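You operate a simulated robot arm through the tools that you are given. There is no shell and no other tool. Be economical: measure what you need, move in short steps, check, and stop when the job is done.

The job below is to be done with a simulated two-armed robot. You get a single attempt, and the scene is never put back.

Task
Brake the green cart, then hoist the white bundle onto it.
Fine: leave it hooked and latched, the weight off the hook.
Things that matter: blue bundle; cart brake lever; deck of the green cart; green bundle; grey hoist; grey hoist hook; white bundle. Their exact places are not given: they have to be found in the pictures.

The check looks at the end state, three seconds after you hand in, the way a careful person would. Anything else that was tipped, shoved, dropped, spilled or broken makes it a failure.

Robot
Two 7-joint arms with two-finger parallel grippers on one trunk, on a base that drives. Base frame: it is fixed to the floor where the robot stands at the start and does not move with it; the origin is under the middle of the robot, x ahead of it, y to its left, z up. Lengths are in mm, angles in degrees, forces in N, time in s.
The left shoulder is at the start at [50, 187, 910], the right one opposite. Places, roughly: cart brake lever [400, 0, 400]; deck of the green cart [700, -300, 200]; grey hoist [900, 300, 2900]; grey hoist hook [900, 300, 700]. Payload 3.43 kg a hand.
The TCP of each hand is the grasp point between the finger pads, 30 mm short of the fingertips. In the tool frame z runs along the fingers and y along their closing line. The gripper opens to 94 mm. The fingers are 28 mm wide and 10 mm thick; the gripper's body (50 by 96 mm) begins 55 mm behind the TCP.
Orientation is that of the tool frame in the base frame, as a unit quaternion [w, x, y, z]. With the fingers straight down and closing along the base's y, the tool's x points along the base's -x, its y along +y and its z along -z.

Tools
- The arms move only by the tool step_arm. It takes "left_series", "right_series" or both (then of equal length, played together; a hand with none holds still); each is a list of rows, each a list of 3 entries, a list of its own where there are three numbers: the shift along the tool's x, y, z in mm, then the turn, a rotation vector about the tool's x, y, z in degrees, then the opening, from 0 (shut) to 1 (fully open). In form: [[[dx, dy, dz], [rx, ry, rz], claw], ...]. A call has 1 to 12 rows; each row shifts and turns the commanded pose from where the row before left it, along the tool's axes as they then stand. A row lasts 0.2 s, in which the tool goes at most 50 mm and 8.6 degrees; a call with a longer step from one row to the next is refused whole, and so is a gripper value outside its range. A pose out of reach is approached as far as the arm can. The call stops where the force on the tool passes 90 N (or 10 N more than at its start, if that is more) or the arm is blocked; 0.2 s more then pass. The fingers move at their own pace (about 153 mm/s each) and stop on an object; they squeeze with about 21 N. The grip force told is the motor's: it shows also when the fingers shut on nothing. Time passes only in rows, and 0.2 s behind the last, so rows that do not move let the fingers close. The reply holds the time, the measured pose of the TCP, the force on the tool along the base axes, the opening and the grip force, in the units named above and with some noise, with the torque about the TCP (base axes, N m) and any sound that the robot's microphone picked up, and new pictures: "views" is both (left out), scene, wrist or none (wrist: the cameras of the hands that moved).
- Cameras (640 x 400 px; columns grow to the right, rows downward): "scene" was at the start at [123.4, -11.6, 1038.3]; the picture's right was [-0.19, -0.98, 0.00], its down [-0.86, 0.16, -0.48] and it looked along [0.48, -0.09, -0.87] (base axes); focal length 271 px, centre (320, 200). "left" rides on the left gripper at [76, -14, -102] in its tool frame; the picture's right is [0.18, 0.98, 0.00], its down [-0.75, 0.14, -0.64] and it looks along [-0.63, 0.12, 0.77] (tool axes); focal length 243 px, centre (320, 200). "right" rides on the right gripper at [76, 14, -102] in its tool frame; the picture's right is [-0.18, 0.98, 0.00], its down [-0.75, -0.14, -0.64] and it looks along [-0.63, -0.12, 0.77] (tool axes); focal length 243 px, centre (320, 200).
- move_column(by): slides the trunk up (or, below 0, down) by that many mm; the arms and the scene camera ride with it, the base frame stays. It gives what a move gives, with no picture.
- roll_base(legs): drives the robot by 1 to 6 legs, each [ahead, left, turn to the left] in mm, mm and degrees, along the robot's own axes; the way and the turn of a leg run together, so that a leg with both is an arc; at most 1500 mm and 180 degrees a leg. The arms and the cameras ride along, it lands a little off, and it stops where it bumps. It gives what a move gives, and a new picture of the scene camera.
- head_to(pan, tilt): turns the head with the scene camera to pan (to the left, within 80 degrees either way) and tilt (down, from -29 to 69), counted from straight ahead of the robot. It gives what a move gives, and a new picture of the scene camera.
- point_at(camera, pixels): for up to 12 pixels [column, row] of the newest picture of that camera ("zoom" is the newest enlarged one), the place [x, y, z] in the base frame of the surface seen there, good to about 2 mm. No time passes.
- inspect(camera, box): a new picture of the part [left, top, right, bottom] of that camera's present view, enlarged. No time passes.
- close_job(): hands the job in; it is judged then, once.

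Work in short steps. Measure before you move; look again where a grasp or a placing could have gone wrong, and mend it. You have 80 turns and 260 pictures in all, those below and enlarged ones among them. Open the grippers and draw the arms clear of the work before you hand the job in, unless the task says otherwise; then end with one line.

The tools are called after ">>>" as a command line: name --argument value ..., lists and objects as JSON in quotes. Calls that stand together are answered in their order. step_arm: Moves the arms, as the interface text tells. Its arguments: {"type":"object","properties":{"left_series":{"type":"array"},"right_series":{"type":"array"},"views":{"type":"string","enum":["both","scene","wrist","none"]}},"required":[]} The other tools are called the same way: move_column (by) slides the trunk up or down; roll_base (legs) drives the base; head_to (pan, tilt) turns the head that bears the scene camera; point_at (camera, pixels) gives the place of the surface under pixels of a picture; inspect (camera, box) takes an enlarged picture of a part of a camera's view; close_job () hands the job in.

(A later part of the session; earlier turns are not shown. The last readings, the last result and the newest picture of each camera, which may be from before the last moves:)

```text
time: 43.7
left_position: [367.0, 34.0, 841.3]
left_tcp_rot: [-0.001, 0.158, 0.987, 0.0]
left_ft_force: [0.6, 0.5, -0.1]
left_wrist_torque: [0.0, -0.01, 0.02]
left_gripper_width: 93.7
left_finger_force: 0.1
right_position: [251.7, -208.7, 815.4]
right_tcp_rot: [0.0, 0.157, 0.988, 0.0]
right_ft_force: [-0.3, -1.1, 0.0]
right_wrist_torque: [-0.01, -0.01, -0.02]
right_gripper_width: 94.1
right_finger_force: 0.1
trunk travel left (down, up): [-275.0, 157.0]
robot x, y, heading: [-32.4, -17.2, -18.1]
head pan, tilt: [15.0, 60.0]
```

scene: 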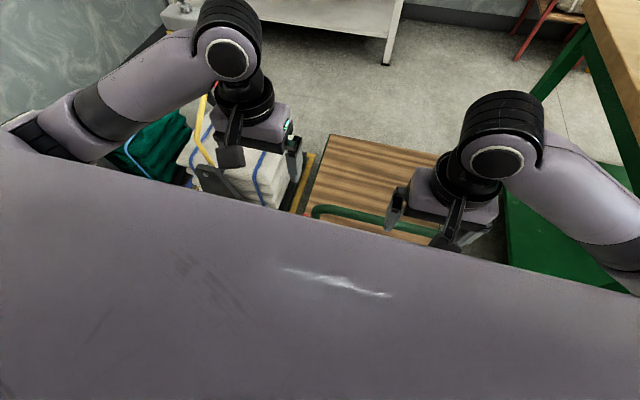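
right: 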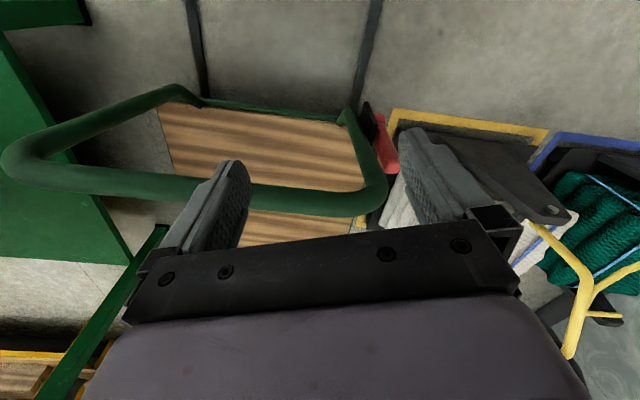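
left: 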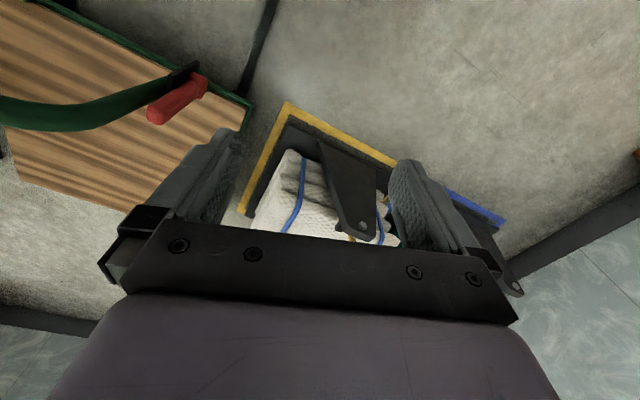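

I lower the trunk back to its start height, then raise the right hand 100 mm while turning the left tool 90° so its fingers straddle the lever fore and aft.

>>> move_column --by -150

>>> step_arm --left_series '[[[0, 0, 0], [0, 0, 8.2], 1], [[0, 0, 0], [0, 0, 8.2], 1], [[0, 0, 0], [0, 0, 8.2], 1], [[0, 0, 0], [0, 0, 8.2], 1], [[0, 0, 0], [0, 0, 8.2], 1], [[0, 0, 0], [0, 0, 8.2], 1], [[0, 0, 0], [0, 0, 8.2], 1], [[0, 0, 0], [0, 0, 8.2], 1], [[0, 0, 0], [0, 0, 8.2], 1], [[0, 0, 0], [0, 0, 8.2], 1], [[0, 0, 0], [0, 0, 8], 1]]' --right_series '[[[30, 0, -50], [0, 0, 0], 1], [[30, 0, -40], [0, 0, 0], 1], [[0, 0, 0], [0, 0, 0], 1], [[0, 0, 0], [0, 0, 0], 1], [[0, 0, 0], [0, 0, 0], 1], [[0, 0, 0], [0, 0, 0], 1], [[0, 0, 0], [0, 0, 0], 1], [[0, 0, 0], [0, 0, 0], 1], [[0, 0, 0], [0, 0, 0], 1], [[0, 0, 0], [0, 0, 0], 1], [[0, 0, 0], [0, 0, 0], 1]]' --views "both"

```text
time: 45.4
left_position: [367.3, 35.2, 693.0]
left_tcp_rot: [-0.001, 0.158, 0.987, -0.001]
left_ft_force: [0.0, -0.9, -1.0]
left_wrist_torque: [0.03, 0.0, -0.03]
left_gripper_width: 93.9
left_finger_force: 0.0
right_position: [251.1, -210.3, 666.7]
right_tcp_rot: [-0.001, 0.157, 0.988, 0.0]
right_ft_force: [0.1, -0.2, -0.3]
right_wrist_torque: [0.03, -0.01, -0.06]
right_gripper_width: 93.9
right_finger_force: 0.0
trunk travel left (down, up): [-125.0, 307.0]
robot x, y, heading: [-36.7, -19.4, -18.3]
head pan, tilt: [15.0, 60.0]
```

```text
refused: row 1 steps farther than a row can; nothing moved
```

The right hand's row was too long; I shorten it.

>>> step_arm --left_series '[[[0, 0, 0], [0, 0, 8.2], 1], [[0, 0, 0], [0, 0, 8.2], 1], [[0, 0, 0], [0, 0, 8.2], 1], [[0, 0, 0], [0, 0, 8.2], 1], [[0, 0, 0], [0, 0, 8.2], 1], [[0, 0, 0], [0, 0, 8.2], 1], [[0, 0, 0], [0, 0, 8.2], 1], [[0, 0, 0], [0, 0, 8.2], 1], [[0, 0, 0], [0, 0, 8.2], 1], [[0, 0, 0], [0, 0, 8.2], 1], [[0, 0, 0], [0, 0, 8], 1]]' --right_series '[[[20, 0, -40], [0, 0, 0], 1], [[20, 0, -40], [0, 0, 0], 1], [[0, 0, 0], [0, 0, 0], 1], [[0, 0, 0], [0, 0, 0], 1], [[0, 0, 0], [0, 0, 0], 1], [[0, 0, 0], [0, 0, 0], 1], [[0, 0, 0], [0, 0, 0], 1], [[0, 0, 0], [0, 0, 0], 1], [[0, 0, 0], [0, 0, 0], 1], [[0, 0, 0], [0, 0, 0], 1], [[0, 0, 0], [0, 0, 0], 1]]' --views "both"

```text
time: 47.8
left_position: [368.5, 35.6, 691.8]
left_tcp_rot: [-0.001, 0.81, 0.586, 0.0]
left_ft_force: [0.1, -0.1, -0.1]
left_wrist_torque: [-0.03, 0.01, 0.01]
left_gripper_width: 94.1
left_finger_force: 0.0
right_position: [212.6, -198.9, 747.0]
right_tcp_rot: [0.0, 0.158, 0.988, 0.0]
right_ft_force: [0.7, -0.1, -0.6]
right_wrist_torque: [-0.02, -0.02, 0.01]
right_gripper_width: 94.2
right_finger_force: 0.0
trunk travel left (down, up): [-125.0, 307.0]
robot x, y, heading: [-33.5, -17.7, -18.3]
head pan, tilt: [15.0, 60.0]
```

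scene: 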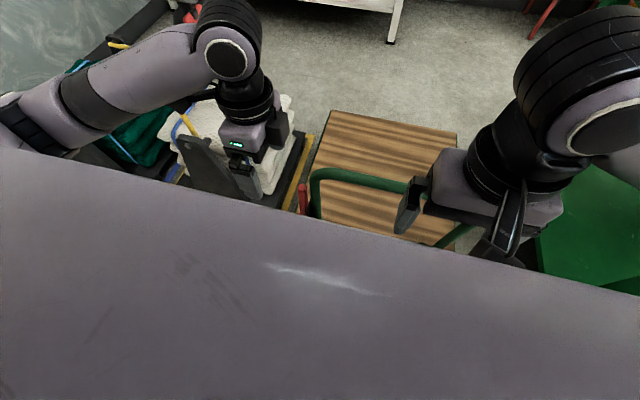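
right: 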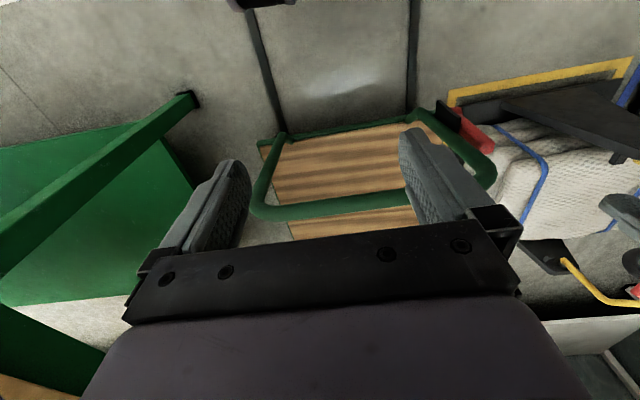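
left: 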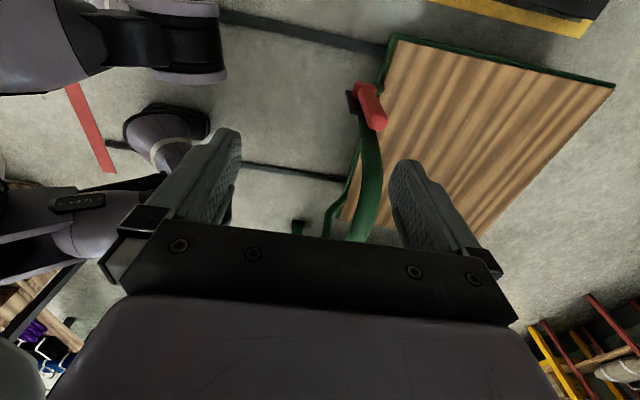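

The lever shows at (372,105) in the left view. I measure it precisely there.

>>> inspect --camera "left" --box '[320, 60, 420, 160]'

>>> point_at --camera "left" --pixels '[[378, 126], [370, 105], [363, 90], [352, 100], [380, 105], [372, 140], [375, 120]]'

```text
4.00 times, centred on (370, 110) of left
```

zoom: 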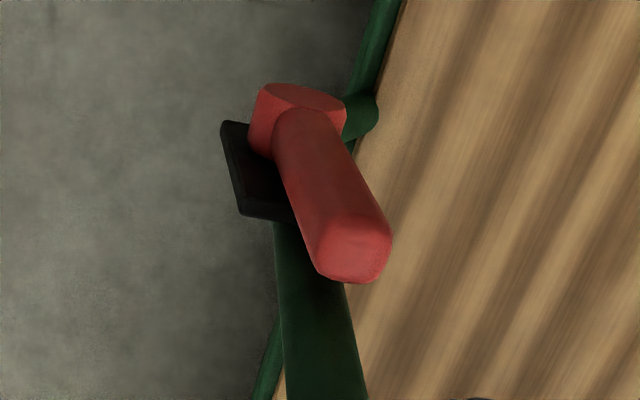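

```text
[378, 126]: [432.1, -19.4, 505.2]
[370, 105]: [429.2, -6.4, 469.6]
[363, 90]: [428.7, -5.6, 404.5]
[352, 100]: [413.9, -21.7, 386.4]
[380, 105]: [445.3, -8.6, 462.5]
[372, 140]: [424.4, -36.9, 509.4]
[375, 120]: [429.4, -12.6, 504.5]
```

I centre the open fingers over the lever, slightly on its outer side, and go down to z≈485 so they straddle the grip.

>>> step_arm --left_series '[[[-10, 36, 0], [0, 0, 0], 1], [[-9, 36, 0], [0, 0, 0], 1], [[0, 0, 40], [0, 0, 0], 1], [[0, 0, 40], [0, 0, 0], 1], [[0, 0, 40], [0, 0, 0], 1], [[0, 0, 0], [0, 0, 0], 1]]' --views "both"

```text
time: 49.2
left_position: [430.1, -6.2, 572.1]
left_tcp_rot: [0.0, 0.81, 0.586, 0.0]
left_ft_force: [0.5, 0.0, 0.1]
left_wrist_torque: [0.03, 0.03, -0.01]
left_gripper_width: 94.2
left_finger_force: 0.2
right_position: [212.3, -198.9, 745.5]
right_tcp_rot: [-0.001, 0.157, 0.988, 0.0]
right_ft_force: [-0.2, 0.2, -0.1]
right_wrist_torque: [0.03, -0.01, 0.0]
right_gripper_width: 94.0
right_finger_force: 0.1
trunk travel left (down, up): [-125.0, 307.0]
robot x, y, heading: [-33.2, -19.4, -18.4]
head pan, tilt: [15.0, 60.0]
```

scene: 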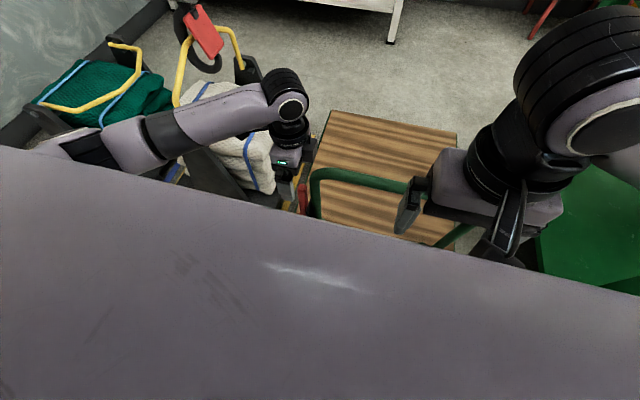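
left: 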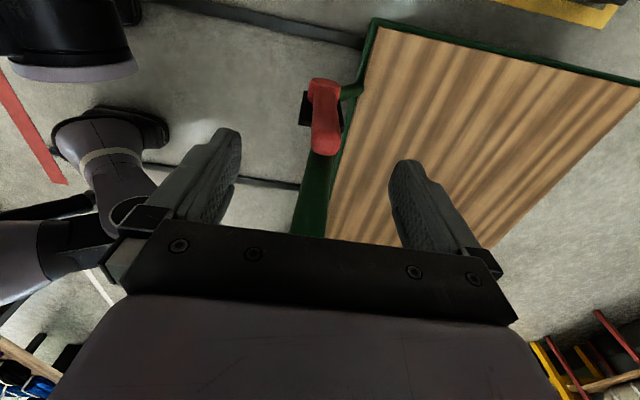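

The lever lies between the open fingers, clear of the handle post. I go down 85 mm more.

>>> step_arm --left_series '[[[0, 0, 30], [0, 0, 0], 1], [[0, 0, 30], [0, 0, 0], 1], [[0, 0, 25], [0, 0, 0], 1], [[0, 0, 0], [0, 0, 0], 1]]' --views "wrist"

>>> point_at --camera "left" --pixels '[[378, 30], [620, 85]]'

```text
time: 49.9
left_position: [439.3, -5.3, 524.0]
left_tcp_rot: [0.012, 0.808, 0.589, 0.003]
left_ft_force: [-0.7, 13.8, 20.2]
left_wrist_torque: [-1.59, 0.42, -0.33]
left_gripper_width: 94.2
left_finger_force: 0.0
right_position: [212.3, -197.0, 747.1]
right_tcp_rot: [0.001, 0.156, 0.988, 0.0]
right_ft_force: [-0.8, -0.3, -0.1]
right_wrist_torque: [0.04, -0.01, -0.01]
right_gripper_width: 93.9
right_finger_force: 0.1
trunk travel left (down, up): [-125.0, 307.0]
robot x, y, heading: [-33.2, -18.3, -17.8]
head pan, tilt: [15.0, 60.0]
stopped in row 3 (left hand): the force on the tool passed its limit (the readings are from after the stop); the commanded pose is now the measured one
```

left: 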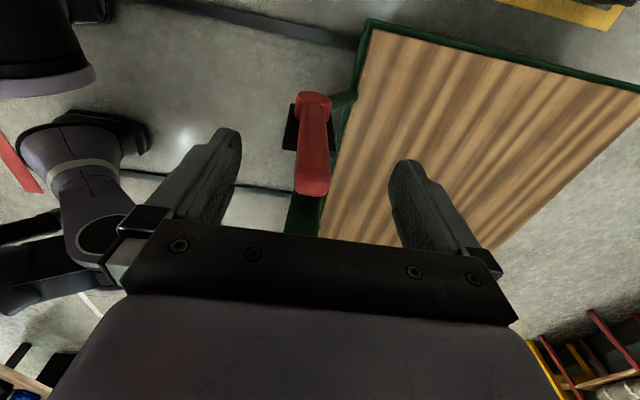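

```text
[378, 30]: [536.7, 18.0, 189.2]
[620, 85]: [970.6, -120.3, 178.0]
```

The palm met the handle bend at z≈524. I back up 50 mm, tilt the tool 26° so its body leans away from the handle, and check.

>>> step_arm --left_series '[[[0, 0, -25], [0, 0, 0], 1], [[0, 0, -25], [0, 0, 0], 1], [[0, 0, 0], [0, -8.6, 0], 1], [[0, 0, 0], [0, -8.6, 0], 1], [[0, 0, 0], [0, -8.6, 0], 1], [[0, 0, 0], [0, 0, 0], 1]]' --views "wrist"

>>> inspect --camera "left" --box '[240, 60, 440, 250]'

```text
time: 51.3
left_position: [438.1, -4.8, 570.4]
left_tcp_rot: [0.142, 0.789, 0.571, -0.179]
left_ft_force: [-0.1, -0.4, 0.5]
left_wrist_torque: [-0.03, 0.01, -0.01]
left_gripper_width: 93.8
left_finger_force: 0.2
right_position: [213.4, -197.9, 746.9]
right_tcp_rot: [0.0, 0.156, 0.988, -0.001]
right_ft_force: [0.3, -0.1, -0.3]
right_wrist_torque: [-0.01, 0.01, 0.02]
right_gripper_width: 93.9
right_finger_force: 0.0
trunk travel left (down, up): [-125.0, 307.0]
robot x, y, heading: [-29.3, -18.3, -17.8]
head pan, tilt: [15.0, 60.0]
```

left: 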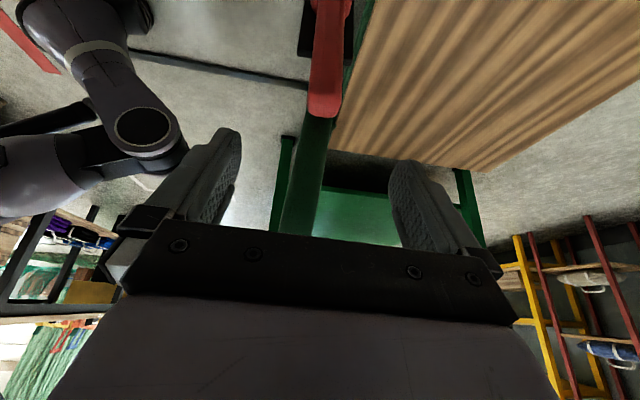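

```text
2.11 times, centred on (340, 155) of left
```

zoom: 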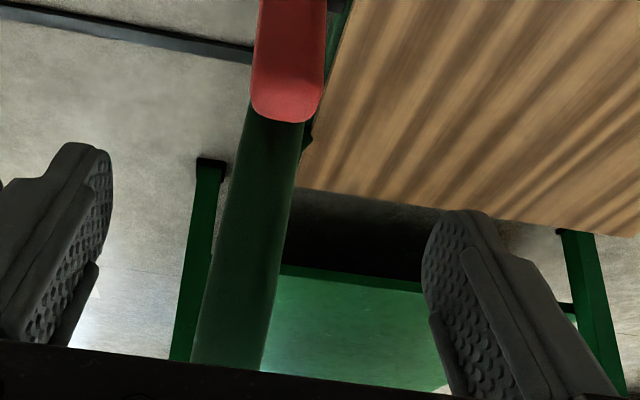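

Tilted, the body is clear. I descend straight down 85 mm in small rows.

>>> step_arm --left_series '[[[12, 0, 25], [0, 0, 0], 1], [[12, 0, 25], [0, 0, 0], 1], [[13, 0, 26], [0, 0, 0], 1], [[0, 0, 0], [0, 0, 0], 1]]' --views "wrist"

>>> inspect --camera "left" --box '[220, 60, 460, 250]'

```text
time: 52.3
left_position: [438.2, -5.5, 485.7]
left_tcp_rot: [0.141, 0.789, 0.571, -0.179]
left_ft_force: [0.4, 0.6, -0.4]
left_wrist_torque: [0.02, 0.03, -0.04]
left_gripper_width: 94.1
left_finger_force: 0.0
right_position: [213.5, -197.7, 747.4]
right_tcp_rot: [0.0, 0.156, 0.988, -0.001]
right_ft_force: [0.3, 0.0, 0.2]
right_wrist_torque: [0.01, 0.0, 0.01]
right_gripper_width: 94.0
right_finger_force: 0.2
trunk travel left (down, up): [-125.0, 307.0]
robot x, y, heading: [-33.3, -21.0, -17.9]
head pan, tilt: [15.0, 60.0]
```

left: 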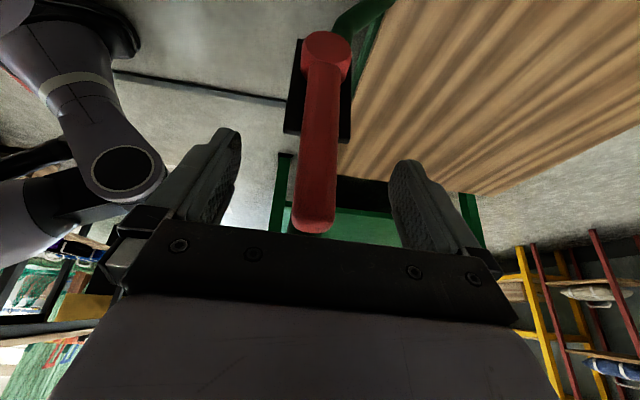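

```text
2.11 times, centred on (340, 155) of left
```

zoom: 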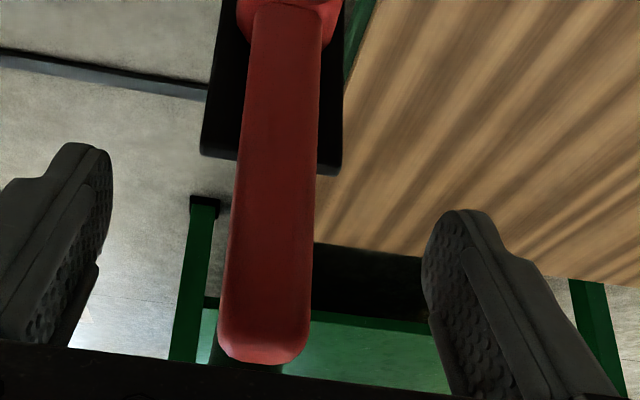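

The lever stands upright between the fingers. I narrow the opening to about 47 mm and try pulling it gently toward the robot (tool -y).

>>> step_arm --left_series '[[[0, -4, 0], [0, 0, 0], 0.5], [[0, 0, 0], [0, 0, 0], 0.5], [[0, -8, 0], [0, 0, 0], 0.5], [[0, -8, 0], [0, 0, 0], 0.5], [[0, -8, 0], [0, 0, 0], 0.5], [[0, 0, 0], [0, 0, 0], 0.5]]' --views "wrist"

>>> point_at --camera "left" --pixels '[[320, 50], [325, 100], [318, 200], [315, 225]]'

```text
time: 53.7
left_position: [413.0, 0.4, 485.3]
left_tcp_rot: [0.141, 0.789, 0.571, -0.179]
left_ft_force: [3.4, -0.8, 1.4]
left_wrist_torque: [-0.02, -0.13, 0.02]
left_gripper_width: 48.5
left_finger_force: 1.9
right_position: [213.3, -198.1, 746.6]
right_tcp_rot: [0.0, 0.156, 0.988, 0.0]
right_ft_force: [0.2, 0.0, -0.6]
right_wrist_torque: [-0.01, -0.02, 0.01]
right_gripper_width: 94.0
right_finger_force: 0.1
trunk travel left (down, up): [-125.0, 307.0]
robot x, y, heading: [-34.9, -14.8, -18.1]
head pan, tilt: [15.0, 60.0]
```

left: 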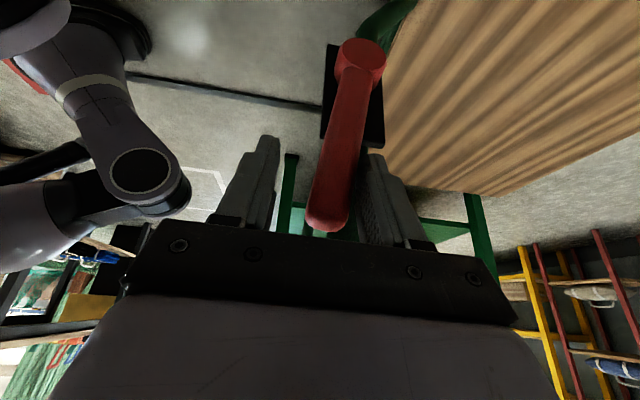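

```text
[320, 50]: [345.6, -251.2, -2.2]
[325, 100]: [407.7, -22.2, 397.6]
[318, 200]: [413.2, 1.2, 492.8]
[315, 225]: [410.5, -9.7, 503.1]
```

The lever's top moved ~21 mm toward the robot with only 3 N. I check the hub stays put and keep pulling, following the arc downward.

>>> point_at --camera "left" --pixels '[[360, 55], [330, 90], [378, 110], [400, 20]]'

>>> step_arm --left_series '[[[1, -10, 2], [0, 0, 0], 0.5], [[1, -10, 2], [0, 0, 0], 0.5], [[2, -10, 4], [0, 0, 0], 0.5], [[0, 0, 0], [0, 0, 0], 0.5]]' --views "wrist"

>>> point_at --camera "left" --pixels '[[395, 55], [340, 200], [330, 220], [385, 60]]'

```text
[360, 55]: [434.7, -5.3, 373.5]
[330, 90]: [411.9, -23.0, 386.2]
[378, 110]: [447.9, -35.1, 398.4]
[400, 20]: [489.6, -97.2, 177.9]
```

```text
time: 54.7
left_position: [381.7, 11.8, 476.9]
left_tcp_rot: [0.14, 0.789, 0.57, -0.18]
left_ft_force: [0.2, -0.5, 8.5]
left_wrist_torque: [-0.05, -0.54, -0.02]
left_gripper_width: 50.8
left_finger_force: 14.3
right_position: [211.7, -197.9, 747.1]
right_tcp_rot: [0.0, 0.157, 0.988, 0.001]
right_ft_force: [-0.1, 0.3, -0.3]
right_wrist_torque: [0.01, -0.02, 0.04]
right_gripper_width: 94.0
right_finger_force: 0.0
trunk travel left (down, up): [-125.0, 307.0]
robot x, y, heading: [-31.6, -16.1, -17.9]
head pan, tilt: [15.0, 60.0]
```

left: 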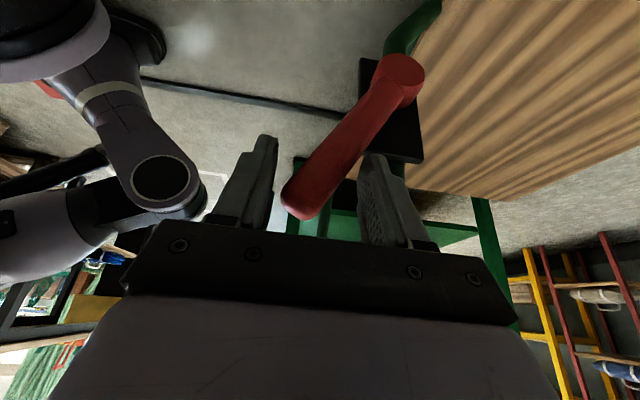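

```text
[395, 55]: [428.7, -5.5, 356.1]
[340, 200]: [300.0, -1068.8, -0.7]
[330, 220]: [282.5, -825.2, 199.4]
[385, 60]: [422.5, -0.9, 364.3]
```

The lever now leans about 30° and the hub stays at the same place. I open the fingers so only the far finger pushes, and carry on.

>>> step_arm --left_series '[[[0, -10, 0], [0, 0, 0], 1], [[0, -12, 0], [0, 0, 0], 1], [[2, -8, 5], [0, 0, 0], 1], [[3, -8, 6], [0, 0, 0], 1], [[3, -8, 6], [0, 0, 0], 1], [[0, 0, 0], [0, 0, 0], 1]]' --views "wrist"

```text
time: 56.1
left_position: [339.8, 26.1, 457.3]
left_tcp_rot: [0.141, 0.789, 0.571, -0.179]
left_ft_force: [0.1, 0.0, -0.6]
left_wrist_torque: [0.02, 0.03, -0.01]
left_gripper_width: 94.0
left_finger_force: 0.0
right_position: [212.0, -197.5, 746.7]
right_tcp_rot: [0.0, 0.156, 0.988, 0.0]
right_ft_force: [0.0, -0.5, 0.0]
right_wrist_torque: [0.01, 0.0, 0.0]
right_gripper_width: 94.2
right_finger_force: 0.1
trunk travel left (down, up): [-125.0, 307.0]
robot x, y, heading: [-30.8, -19.6, -18.1]
head pan, tilt: [15.0, 60.0]
```

left: 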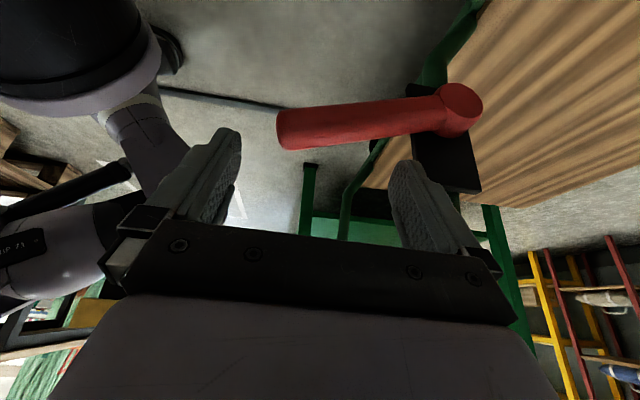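

The lever has gone over and now lies nearly level toward the robot. I measure it.

>>> point_at --camera "left" --pixels '[[460, 108], [440, 115], [290, 125], [360, 118], [410, 112]]'

>>> inspect --camera "left" --box '[260, 60, 500, 210]'

```text
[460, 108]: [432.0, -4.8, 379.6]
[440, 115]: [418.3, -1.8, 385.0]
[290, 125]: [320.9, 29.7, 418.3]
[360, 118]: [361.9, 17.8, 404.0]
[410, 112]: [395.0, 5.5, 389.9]
```

```text
2.67 times, centred on (380, 135) of left
```

zoom: 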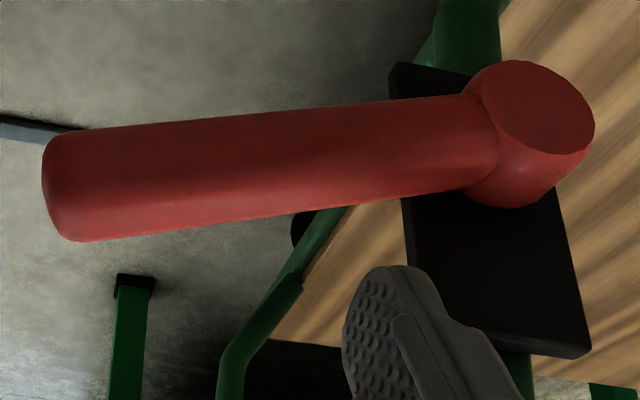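

The lever is about 73° over. I press down lightly on it with the fingertips to confirm it is at its stop.

>>> step_arm --left_series '[[[5, 0, 11], [0, 0, 0], 1], [[4, 0, 8], [0, 0, 0], 1], [[2, 0, 4], [0, 0, 0], 1], [[2, 0, 4], [0, 0, 0], 1], [[2, 0, 4], [0, 0, 0], 1], [[0, 0, 0], [0, 0, 0], 1]]' --views "wrist"

>>> point_at --camera "left" --pixels '[[290, 100], [360, 95], [420, 90], [285, 115]]'

```text
time: 57.5
left_position: [347.9, 21.5, 429.3]
left_tcp_rot: [0.153, 0.788, 0.57, -0.176]
left_ft_force: [8.4, 4.8, 48.0]
left_wrist_torque: [-0.51, -1.65, 0.14]
left_gripper_width: 90.3
left_finger_force: 0.1
right_position: [211.5, -197.5, 748.6]
right_tcp_rot: [0.001, 0.156, 0.988, -0.001]
right_ft_force: [0.0, -1.0, 1.2]
right_wrist_torque: [0.01, 0.02, -0.03]
right_gripper_width: 94.0
right_finger_force: 0.0
trunk travel left (down, up): [-125.0, 307.0]
robot x, y, heading: [-29.8, -16.1, -17.9]
head pan, tilt: [15.0, 60.0]
```

left: 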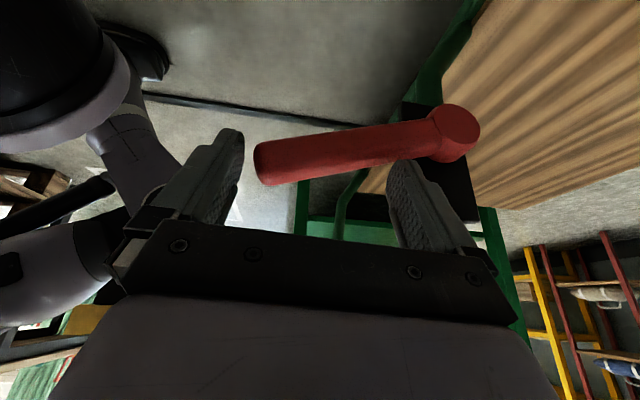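

```text
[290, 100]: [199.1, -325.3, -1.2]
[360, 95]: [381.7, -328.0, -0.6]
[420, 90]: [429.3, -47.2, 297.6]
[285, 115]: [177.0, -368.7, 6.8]
```

48 N with no motion: the lever is at its stop, so the cart is braked. I withdraw upward, straighten the tool, and start undoing the turn.

>>> step_arm --left_series '[[[-18, 0, -36], [0, 0, 0], 1], [[-20, 0, -40], [0, 0, 0], 1], [[-20, 0, -40], [0, 0, 0], 1], [[-20, 0, -40], [0, 0, 0], 1], [[0, 0, 0], [0, 8.6, 0], 1], [[0, 0, 0], [0, 8.6, 0], 1], [[0, 0, 0], [0, 8.6, 0], 1], [[0, 0, 0], [0, 0, -8.6], 1], [[0, 0, 0], [0, 0, -8.6], 1], [[0, 0, 0], [0, 0, -8.6], 1], [[0, 0, 0], [0, 0, -8.6], 1], [[0, 0, 0], [0, 0, -8.6], 1]]' --views "none"

>>> step_arm --left_series '[[[0, 0, 0], [0, 0, -8.6], 1], [[0, 0, 0], [0, 0, -8.6], 1], [[0, 0, 0], [0, 0, -8.6], 1], [[0, 0, 0], [0, 0, -8.6], 1], [[0, 0, 0], [0, 0, -8.6], 1], [[0, 0, 0], [0, 0, -4], 1]]' --views "scene"

>>> move_column --by 150

```text
time: 60.1
left_position: [338.2, 25.5, 596.3]
left_tcp_rot: [0.009, 0.535, 0.845, -0.002]
left_ft_force: [-0.7, -0.3, 0.1]
left_wrist_torque: [0.0, 0.01, -0.01]
left_gripper_width: 94.1
left_finger_force: 0.1
right_position: [212.9, -197.8, 745.7]
right_tcp_rot: [0.0, 0.156, 0.988, 0.0]
right_ft_force: [-0.1, -0.7, 0.4]
right_wrist_torque: [0.01, -0.04, -0.01]
right_gripper_width: 94.1
right_finger_force: 0.1
trunk travel left (down, up): [-125.0, 307.0]
robot x, y, heading: [-30.8, -21.7, -18.1]
head pan, tilt: [15.0, 60.0]
```

```text
time: 61.5
left_position: [337.6, 26.9, 595.9]
left_tcp_rot: [0.008, 0.155, 0.988, -0.006]
left_ft_force: [0.6, 0.2, -0.5]
left_wrist_torque: [-0.03, 0.0, -0.02]
left_gripper_width: 94.1
left_finger_force: 0.1
right_position: [212.6, -197.0, 746.2]
right_tcp_rot: [0.001, 0.156, 0.988, 0.0]
right_ft_force: [-1.5, -0.8, 0.8]
right_wrist_torque: [0.02, 0.02, 0.0]
right_gripper_width: 93.9
right_finger_force: 0.0
trunk travel left (down, up): [-125.0, 307.0]
robot x, y, heading: [-35.1, -18.0, -17.9]
head pan, tilt: [15.0, 60.0]
```

scene: 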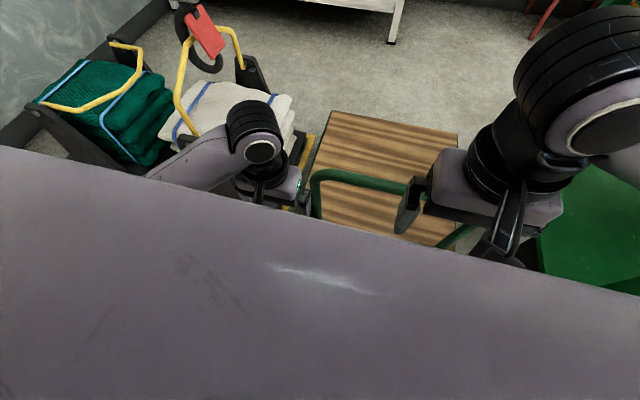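

```text
time: 63.3
left_position: [336.4, 25.7, 746.7]
left_tcp_rot: [0.008, 0.156, 0.988, -0.006]
left_ft_force: [-0.4, 0.4, 0.1]
left_wrist_torque: [-0.01, -0.03, -0.02]
left_gripper_width: 94.1
left_finger_force: 0.1
right_position: [213.5, -197.9, 896.7]
right_tcp_rot: [0.0, 0.157, 0.988, 0.0]
right_ft_force: [0.5, 0.6, 0.0]
right_wrist_torque: [0.02, -0.02, 0.03]
right_gripper_width: 94.1
right_finger_force: 0.0
trunk travel left (down, up): [-275.0, 157.0]
robot x, y, heading: [-29.9, -17.0, -18.0]
head pan, tilt: [15.0, 60.0]
```

The cart is braked and untouched otherwise. Before driving I pitch the left tool to point forward with closed fingers, and turn the right hand so its camera looks to the robot's right (toward the cart later).

>>> step_arm --left_series '[[[0, 0, -20], [0, -8.2, 0], 0], [[0, 0, -20], [0, -8.2, 0], 0], [[0, 0, 0], [0, -8.2, 0], 0], [[0, 0, 0], [0, -8.2, 0], 0], [[0, 0, 0], [0, -8.2, 0], 0], [[0, 0, 0], [0, -8.2, 0], 0], [[0, 0, 0], [0, -8.2, 0], 0], [[0, 0, 0], [0, -8.2, 0], 0], [[0, 0, 0], [0, -8.2, 0], 0], [[0, 0, 0], [0, -8.2, 0], 0], [[0, 0, 0], [0, -8, 0], 0]]' --right_series '[[[0, 0, 0], [0, 0, 8.2], 1], [[0, 0, 0], [0, 0, 8.2], 1], [[0, 0, 0], [0, 0, 8.2], 1], [[0, 0, 0], [0, 0, 8.2], 1], [[0, 0, 0], [0, 0, 8.2], 1], [[0, 0, 0], [0, 0, 8.2], 1], [[0, 0, 0], [0, 0, 8.2], 1], [[0, 0, 0], [0, 0, 8.2], 1], [[0, 0, 0], [0, 0, 8.2], 1], [[0, 0, 0], [0, 0, 8.2], 1], [[0, 0, 0], [0, 0, 8], 1]]' --views "both"

```text
time: 65.9
left_position: [352.3, 38.0, 805.1]
left_tcp_rot: [0.724, 0.094, 0.675, -0.104]
left_ft_force: [-0.9, 0.5, -0.5]
left_wrist_torque: [0.01, -0.01, 0.0]
left_gripper_width: 0.1
left_finger_force: 20.9
right_position: [257.3, -243.0, 871.0]
right_tcp_rot: [0.0, 0.809, 0.588, 0.0]
right_ft_force: [0.0, 0.3, -0.1]
right_wrist_torque: [0.0, 0.0, 0.01]
right_gripper_width: 94.0
right_finger_force: 0.1
right hand out of reach, approached as far as the arm can: row 9, 10, 11
trunk travel left (down, up): [-275.0, 157.0]
robot x, y, heading: [-35.0, -17.3, -17.9]
head pan, tilt: [15.0, 60.0]
stopped in row 11 (left hand): the arm was blocked; the commanded pose is now the measured one
```

scene: 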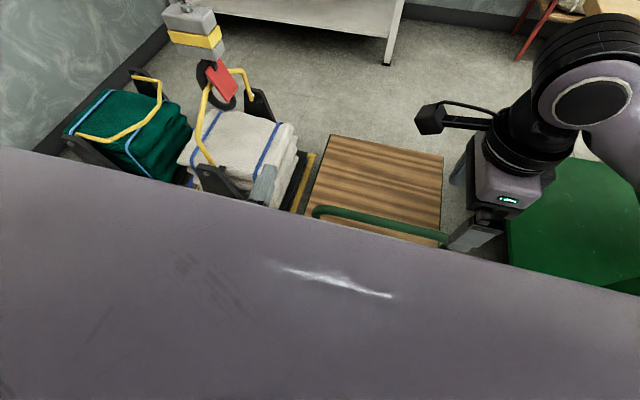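
right: 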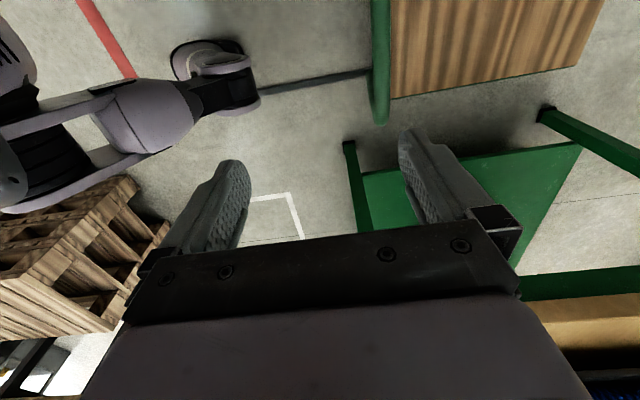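
left: 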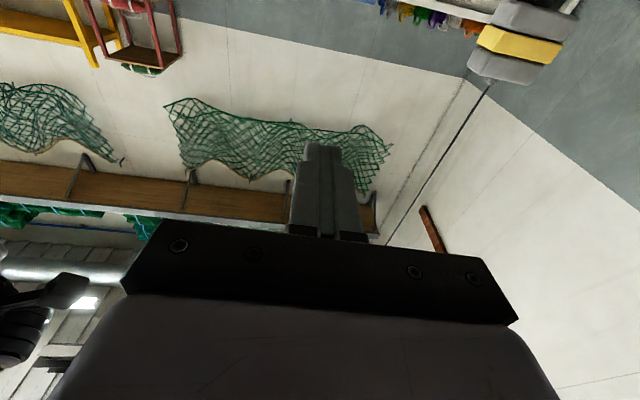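

Both hands are posed. I turn left 78° and drive to the pillar, stopping a bit short.

>>> roll_base --legs '[[0, 0, 78], [700, 206, 0]]'

>>> head_to --pan 10 --tilt 15

```text
time: 73.2
left_position: [182.5, 1090.5, 804.7]
left_tcp_rot: [0.63, -0.349, 0.586, 0.371]
left_ft_force: [0.2, 0.2, 0.3]
left_wrist_torque: [-0.01, 0.0, 0.0]
left_gripper_width: 0.0
left_finger_force: 21.2
right_position: [434.6, 938.3, 871.6]
right_tcp_rot: [0.0, 0.264, 0.965, 0.0]
right_ft_force: [0.3, -0.1, -0.7]
right_wrist_torque: [0.01, -0.01, -0.01]
right_gripper_width: 93.6
right_finger_force: 0.0
trunk travel left (down, up): [-275.0, 157.0]
robot x, y, heading: [153.8, 705.3, 59.6]
head pan, tilt: [15.0, 60.0]
```

scene: 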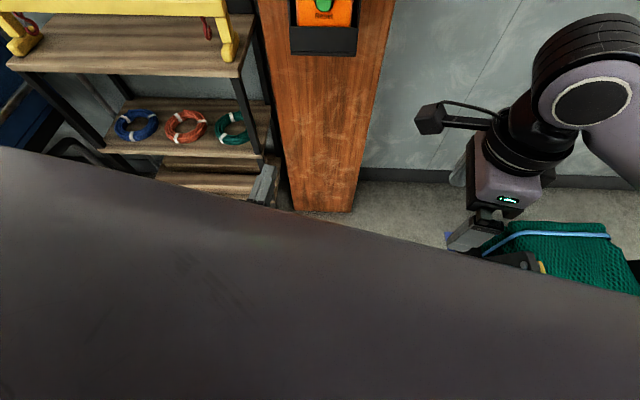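

```text
time: 74.3
left_position: [182.5, 1091.4, 803.8]
left_tcp_rot: [0.631, -0.348, 0.586, 0.371]
left_ft_force: [-0.1, -1.0, -0.6]
left_wrist_torque: [0.0, 0.0, 0.03]
left_gripper_width: 0.0
left_finger_force: 20.5
right_position: [434.7, 937.2, 870.6]
right_tcp_rot: [0.0, 0.263, 0.965, -0.001]
right_ft_force: [-0.5, 0.5, -0.3]
right_wrist_torque: [-0.02, -0.02, -0.02]
right_gripper_width: 94.1
right_finger_force: 0.0
trunk travel left (down, up): [-275.0, 157.0]
robot x, y, heading: [150.7, 701.9, 59.3]
head pan, tilt: [10.0, 15.0]
```

scene: 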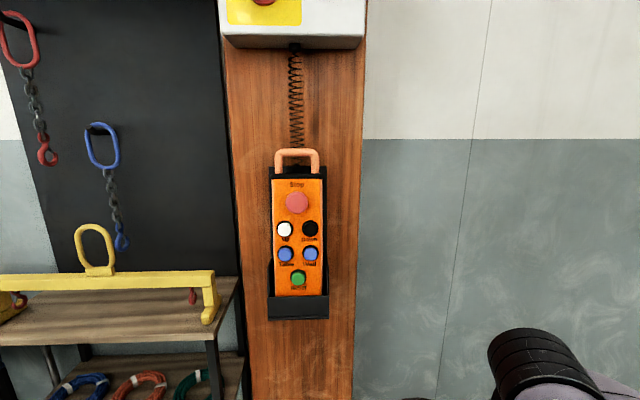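

The pendant shows clearly; I measure the buttons from here and raise the trunk 140 mm.

>>> inspect --camera "scene" --box '[250, 170, 350, 300]'

>>> point_at --camera "scene" --pixels '[[285, 229], [310, 229], [286, 255], [311, 254], [298, 278], [297, 203], [298, 240], [275, 225], [322, 225], [298, 305], [298, 290]]'

>>> move_column --by 140

```text
3.08 times, centred on (300, 235) of scene
```

zoom: 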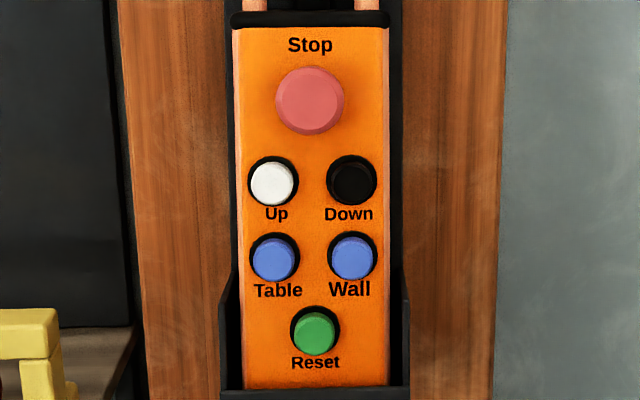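

```text
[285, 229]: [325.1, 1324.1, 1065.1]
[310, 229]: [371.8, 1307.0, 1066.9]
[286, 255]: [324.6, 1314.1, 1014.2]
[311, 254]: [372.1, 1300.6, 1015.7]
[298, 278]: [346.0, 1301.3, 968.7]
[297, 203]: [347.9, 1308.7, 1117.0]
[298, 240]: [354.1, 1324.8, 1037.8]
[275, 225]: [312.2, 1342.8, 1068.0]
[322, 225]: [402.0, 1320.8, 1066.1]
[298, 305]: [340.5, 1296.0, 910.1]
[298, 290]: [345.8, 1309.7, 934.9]
```

```text
time: 76.0
left_position: [182.8, 1091.3, 944.2]
left_tcp_rot: [0.631, -0.348, 0.586, 0.371]
left_ft_force: [-0.2, 0.0, 0.5]
left_wrist_torque: [0.02, 0.01, 0.0]
left_gripper_width: 0.0
left_finger_force: 21.1
right_position: [434.8, 936.7, 1010.2]
right_tcp_rot: [-0.001, 0.265, 0.964, 0.0]
right_ft_force: [-0.7, -0.6, -0.2]
right_wrist_torque: [-0.01, -0.01, 0.0]
right_gripper_width: 94.1
right_finger_force: 0.2
trunk travel left (down, up): [-415.0, 17.0]
robot x, y, heading: [154.3, 705.9, 59.3]
head pan, tilt: [10.0, 15.0]
```

I yaw the left tool to face the pendant squarely and bring the closed fingertips 40 mm in front of the Up button (325,1324,1065).

>>> step_arm --left_series '[[[0, 0, 0], [-5.4, 4, 0], 0], [[0, 0, 0], [-5.4, 4, 0], 0], [[-28, -12.6, 37], [0, 0, 0], 0], [[-28, -12.6, 37], [0, 0, 0], 0], [[-28, -12.6, 37], [0, 0, 0], 0], [[-28, -12.6, 37], [0, 0, 0], 0], [[-28, -12.6, 37], [0, 0, 0], 0], [[0, 0, 0], [0, 0, 0], 0]]' --views "both"

```text
time: 77.3
left_position: [237.2, 1207.9, 1014.5]
left_tcp_rot: [0.533, -0.385, 0.609, 0.444]
left_ft_force: [-0.8, -1.0, -0.5]
left_wrist_torque: [-0.03, -0.01, 0.03]
left_gripper_width: 0.3
left_finger_force: 21.1
right_position: [435.6, 937.7, 1012.0]
right_tcp_rot: [0.0, 0.263, 0.965, 0.0]
right_ft_force: [0.8, -0.5, 0.3]
right_wrist_torque: [0.0, 0.02, 0.03]
right_gripper_width: 93.8
right_finger_force: 0.0
trunk travel left (down, up): [-415.0, 17.0]
robot x, y, heading: [156.2, 703.4, 59.0]
head pan, tilt: [10.0, 15.0]
stopped in row 6 (left hand): the arm was blocked; the commanded pose is now the measured one
```

scene: 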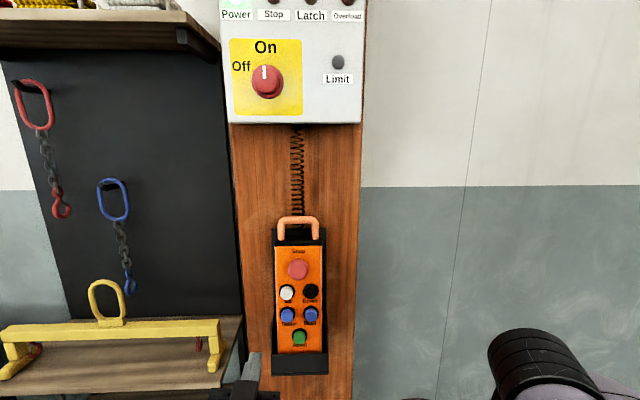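
left: 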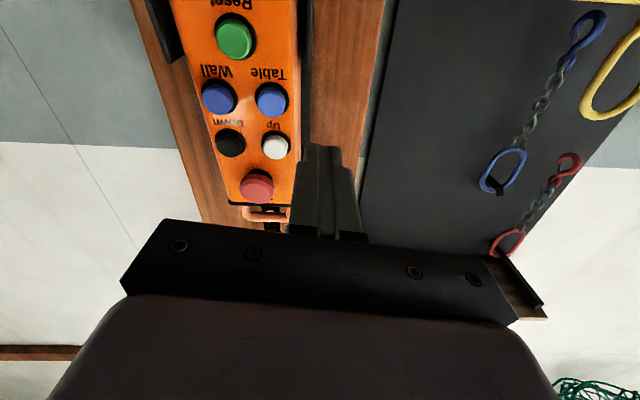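

The arm was blocked with no contact force, likely a joint limit. I try sideways (tool -y) first, then up in smaller steps.

>>> step_arm --left_series '[[[0, -20, 0], [0, 0, 0], 0], [[0, -20, 0], [0, 0, 0], 0], [[-20, -10, 0], [0, 0, 0], 0], [[-20, 0, 10], [0, 0, 0], 0], [[-15, 0, 10], [0, 0, 0], 0]]' --views "wrist"

```text
time: 78.0
left_position: [248.3, 1214.1, 1000.8]
left_tcp_rot: [0.503, -0.327, 0.623, 0.501]
left_ft_force: [0.5, 0.6, -1.2]
left_wrist_torque: [0.01, 0.01, -0.02]
left_gripper_width: 0.0
left_finger_force: 20.8
right_position: [435.4, 937.6, 1012.5]
right_tcp_rot: [-0.001, 0.264, 0.965, 0.0]
right_ft_force: [0.8, -0.3, 0.9]
right_wrist_torque: [0.02, 0.04, -0.01]
right_gripper_width: 94.0
right_finger_force: 0.0
trunk travel left (down, up): [-415.0, 17.0]
robot x, y, heading: [153.1, 703.0, 59.3]
head pan, tilt: [10.0, 15.0]
stopped in row 3 (left hand): the arm was blocked; the commanded pose is now the measured one
```

left: 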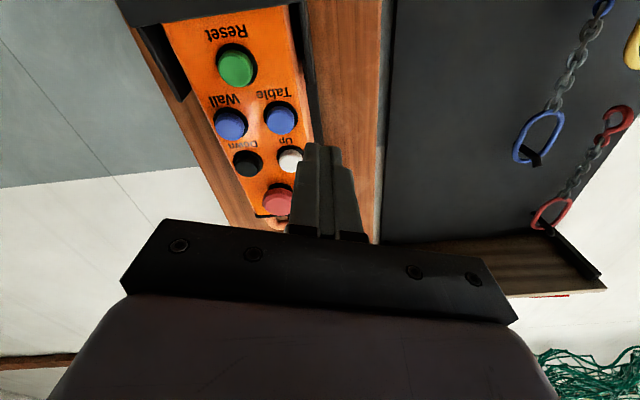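

The arm refuses a fully level tool here. I'll press with the tool pitched about 40° downward instead: its upper tip edge will touch the button. I level the roll and pitch down.

>>> step_arm --left_series '[[[0, 0, -20], [0, 8, 0], 0], [[0, 0, -20], [0, 8, 0], 0], [[0, 0, 0], [0, 8, 0], 0], [[0, 0, 0], [0, 8, 0], 0], [[0, 0, 0], [0, 8, 0], 0], [[0, 0, 0], [0, 0, -6], 0], [[0, 0, 0], [0, 0, -5], 0], [[0, 0, 0], [0, 0, 0], 0]]' --views "none"

```text
time: 78.7
left_position: [204.3, 1205.0, 1002.7]
left_tcp_rot: [0.372, -0.335, 0.689, 0.524]
left_ft_force: [-0.9, 0.6, 0.6]
left_wrist_torque: [-0.02, -0.02, 0.02]
left_gripper_width: 0.3
left_finger_force: 21.3
right_position: [434.6, 938.1, 1010.3]
right_tcp_rot: [-0.001, 0.263, 0.965, 0.001]
right_ft_force: [0.5, 0.2, -0.1]
right_wrist_torque: [0.0, -0.01, 0.02]
right_gripper_width: 93.9
right_finger_force: 0.0
trunk travel left (down, up): [-415.0, 17.0]
robot x, y, heading: [152.6, 698.6, 59.5]
head pan, tilt: [10.0, 15.0]
stopped in row 3 (left hand): the arm was blocked; the commanded pose is now the measured one
```

Still blocked; I look at the left arm itself.

>>> head_to --pan 40 --tilt 40

>>> head_to --pan 75 --tilt 30

```text
time: 79.7
left_position: [205.4, 1205.0, 1001.2]
left_tcp_rot: [0.372, -0.335, 0.689, 0.524]
left_ft_force: [0.4, 0.1, 1.3]
left_wrist_torque: [0.02, 0.0, 0.02]
left_gripper_width: 0.0
left_finger_force: 21.6
right_position: [435.5, 936.9, 1010.9]
right_tcp_rot: [0.0, 0.265, 0.964, 0.0]
right_ft_force: [-0.4, 0.1, 0.3]
right_wrist_torque: [-0.01, 0.02, -0.01]
right_gripper_width: 93.7
right_finger_force: 0.1
trunk travel left (down, up): [-415.0, 17.0]
robot x, y, heading: [150.6, 703.7, 59.5]
head pan, tilt: [40.0, 40.0]
```

scene: 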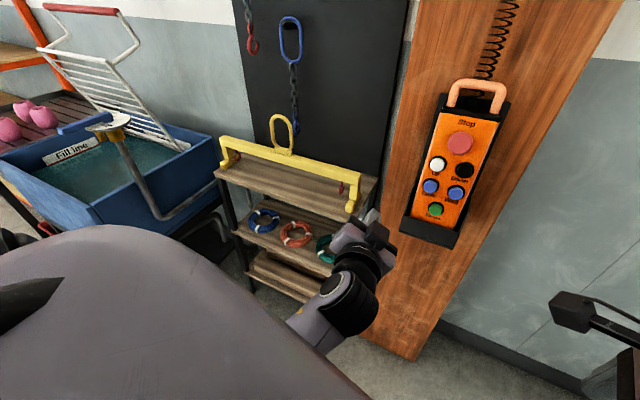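

```text
time: 80.7
left_position: [205.4, 1204.9, 1001.7]
left_tcp_rot: [0.373, -0.333, 0.69, 0.523]
left_ft_force: [0.3, 0.5, -0.7]
left_wrist_torque: [0.04, -0.01, -0.01]
left_gripper_width: 0.0
left_finger_force: 20.6
right_position: [435.0, 937.1, 1011.5]
right_tcp_rot: [-0.001, 0.264, 0.964, 0.0]
right_ft_force: [-0.3, 0.5, 0.5]
right_wrist_torque: [-0.02, 0.03, 0.02]
right_gripper_width: 94.1
right_finger_force: 0.1
trunk travel left (down, up): [-415.0, 17.0]
robot x, y, heading: [152.3, 702.8, 59.4]
head pan, tilt: [75.0, 30.0]
```

scene: 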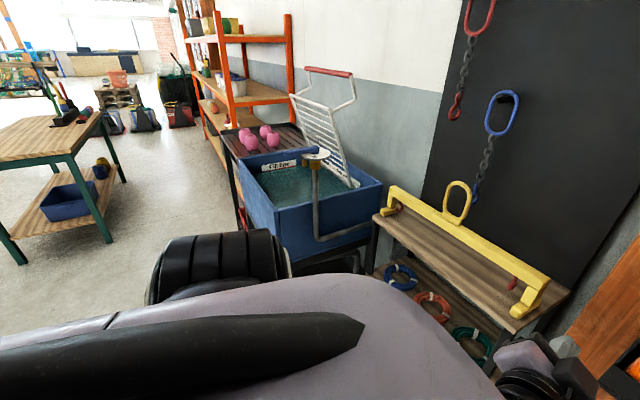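

The hand is near the rack with the yellow beam; I measure what is nearby to see whether the forearm touches it.

>>> head_to --pan 45 --tilt 45

>>> inspect --camera "scene" --box '[220, 80, 460, 330]'

>>> point_at --camera "zoom" --pixels '[[410, 260], [340, 270], [300, 170], [270, 200], [290, 320], [150, 130], [290, 135], [230, 200], [360, 240]]'

```text
time: 81.6
left_position: [205.1, 1205.2, 1001.6]
left_tcp_rot: [0.373, -0.334, 0.69, 0.523]
left_ft_force: [0.0, 0.3, 0.4]
left_wrist_torque: [-0.02, -0.02, 0.0]
left_gripper_width: 0.2
left_finger_force: 21.2
right_position: [434.3, 937.1, 1010.7]
right_tcp_rot: [0.0, 0.264, 0.965, 0.0]
right_ft_force: [0.1, 0.3, -0.4]
right_wrist_torque: [-0.01, 0.0, 0.03]
right_gripper_width: 94.3
right_finger_force: 0.1
trunk travel left (down, up): [-415.0, 17.0]
robot x, y, heading: [154.9, 701.8, 59.3]
head pan, tilt: [45.0, 45.0]
```

scene: 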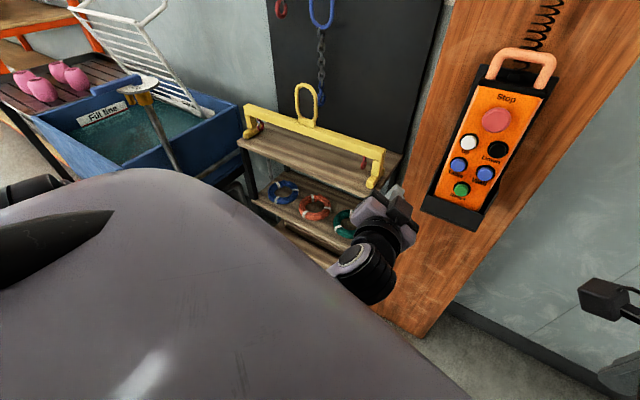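

```text
1.60 times, centred on (340, 205) of scene
```

zoom: 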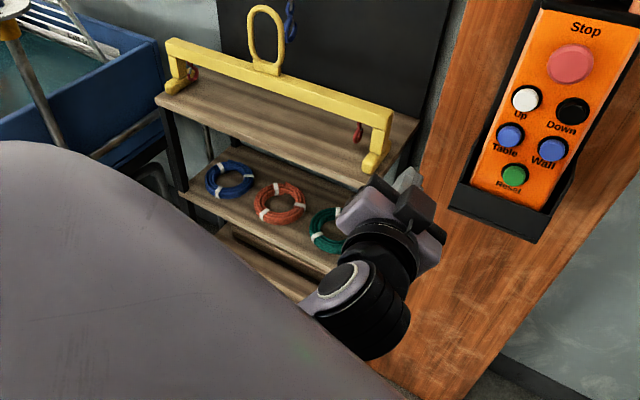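

```text
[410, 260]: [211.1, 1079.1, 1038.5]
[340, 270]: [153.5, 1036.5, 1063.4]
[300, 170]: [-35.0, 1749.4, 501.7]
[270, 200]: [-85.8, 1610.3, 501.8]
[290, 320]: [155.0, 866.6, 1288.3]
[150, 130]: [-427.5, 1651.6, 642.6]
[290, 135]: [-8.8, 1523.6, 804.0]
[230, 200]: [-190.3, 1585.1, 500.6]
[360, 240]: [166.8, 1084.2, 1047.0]
```

The rack is far off; the arm is simply folded too tightly near the torso. I back the base 200 mm along its axis and then re-level the tool.

>>> roll_base --legs '[[-200, 0, 0]]'

>>> step_arm --left_series '[[[0, 0, 40], [0, 0, 0], 0], [[0, 0, 40], [0, 0, 0], 0], [[0, 0, 40], [0, 0, 0], 0], [[0, 0, 20], [0, 0, -8], 0], [[0, 0, 20], [0, 0, -8], 0], [[0, 0, 0], [0, 0, -8], 0], [[0, 0, 0], [0, 0, 0], 0]]' --views "wrist"

```text
time: 83.2
left_position: [100.9, 1032.9, 1002.0]
left_tcp_rot: [0.371, -0.336, 0.689, 0.524]
left_ft_force: [-0.4, 0.2, -0.1]
left_wrist_torque: [-0.01, 0.06, 0.01]
left_gripper_width: 0.3
left_finger_force: 21.1
right_position: [333.2, 766.8, 1010.7]
right_tcp_rot: [-0.001, 0.262, 0.965, 0.001]
right_ft_force: [1.0, 0.0, -0.3]
right_wrist_torque: [-0.01, -0.01, 0.0]
right_gripper_width: 94.2
right_finger_force: 0.1
trunk travel left (down, up): [-415.0, 17.0]
robot x, y, heading: [49.0, 528.2, 59.7]
head pan, tilt: [45.0, 45.0]
```

scene: 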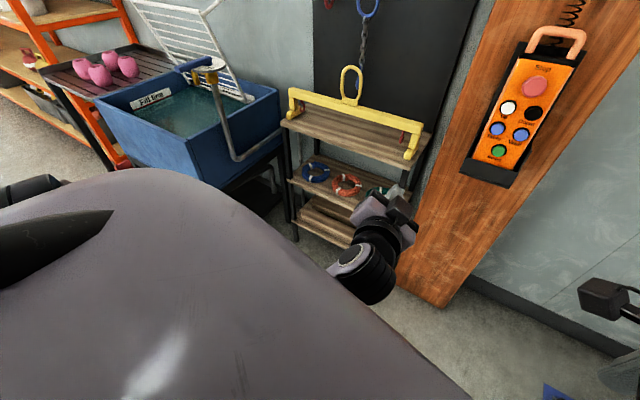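

```text
time: 85.0
left_position: [102.8, 1202.5, 975.0]
left_tcp_rot: [0.458, -0.457, 0.605, 0.464]
left_ft_force: [0.2, 0.7, 1.0]
left_wrist_torque: [-0.03, -0.01, -0.01]
left_gripper_width: 0.0
left_finger_force: 20.6
right_position: [332.5, 767.8, 1011.6]
right_tcp_rot: [-0.001, 0.263, 0.965, 0.0]
right_ft_force: [0.3, 0.4, 0.1]
right_wrist_torque: [0.01, -0.02, -0.02]
right_gripper_width: 94.1
right_finger_force: 0.0
trunk travel left (down, up): [-415.0, 17.0]
robot x, y, heading: [51.7, 532.2, 59.7]
head pan, tilt: [45.0, 45.0]
stopped in row 7 (left hand): the arm was blocked; the commanded pose is now the measured one
```

left: 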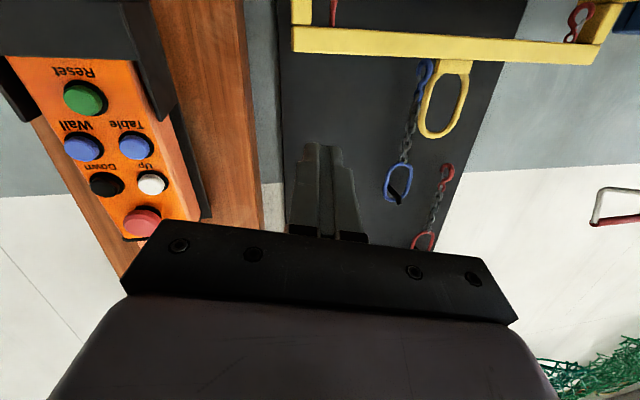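

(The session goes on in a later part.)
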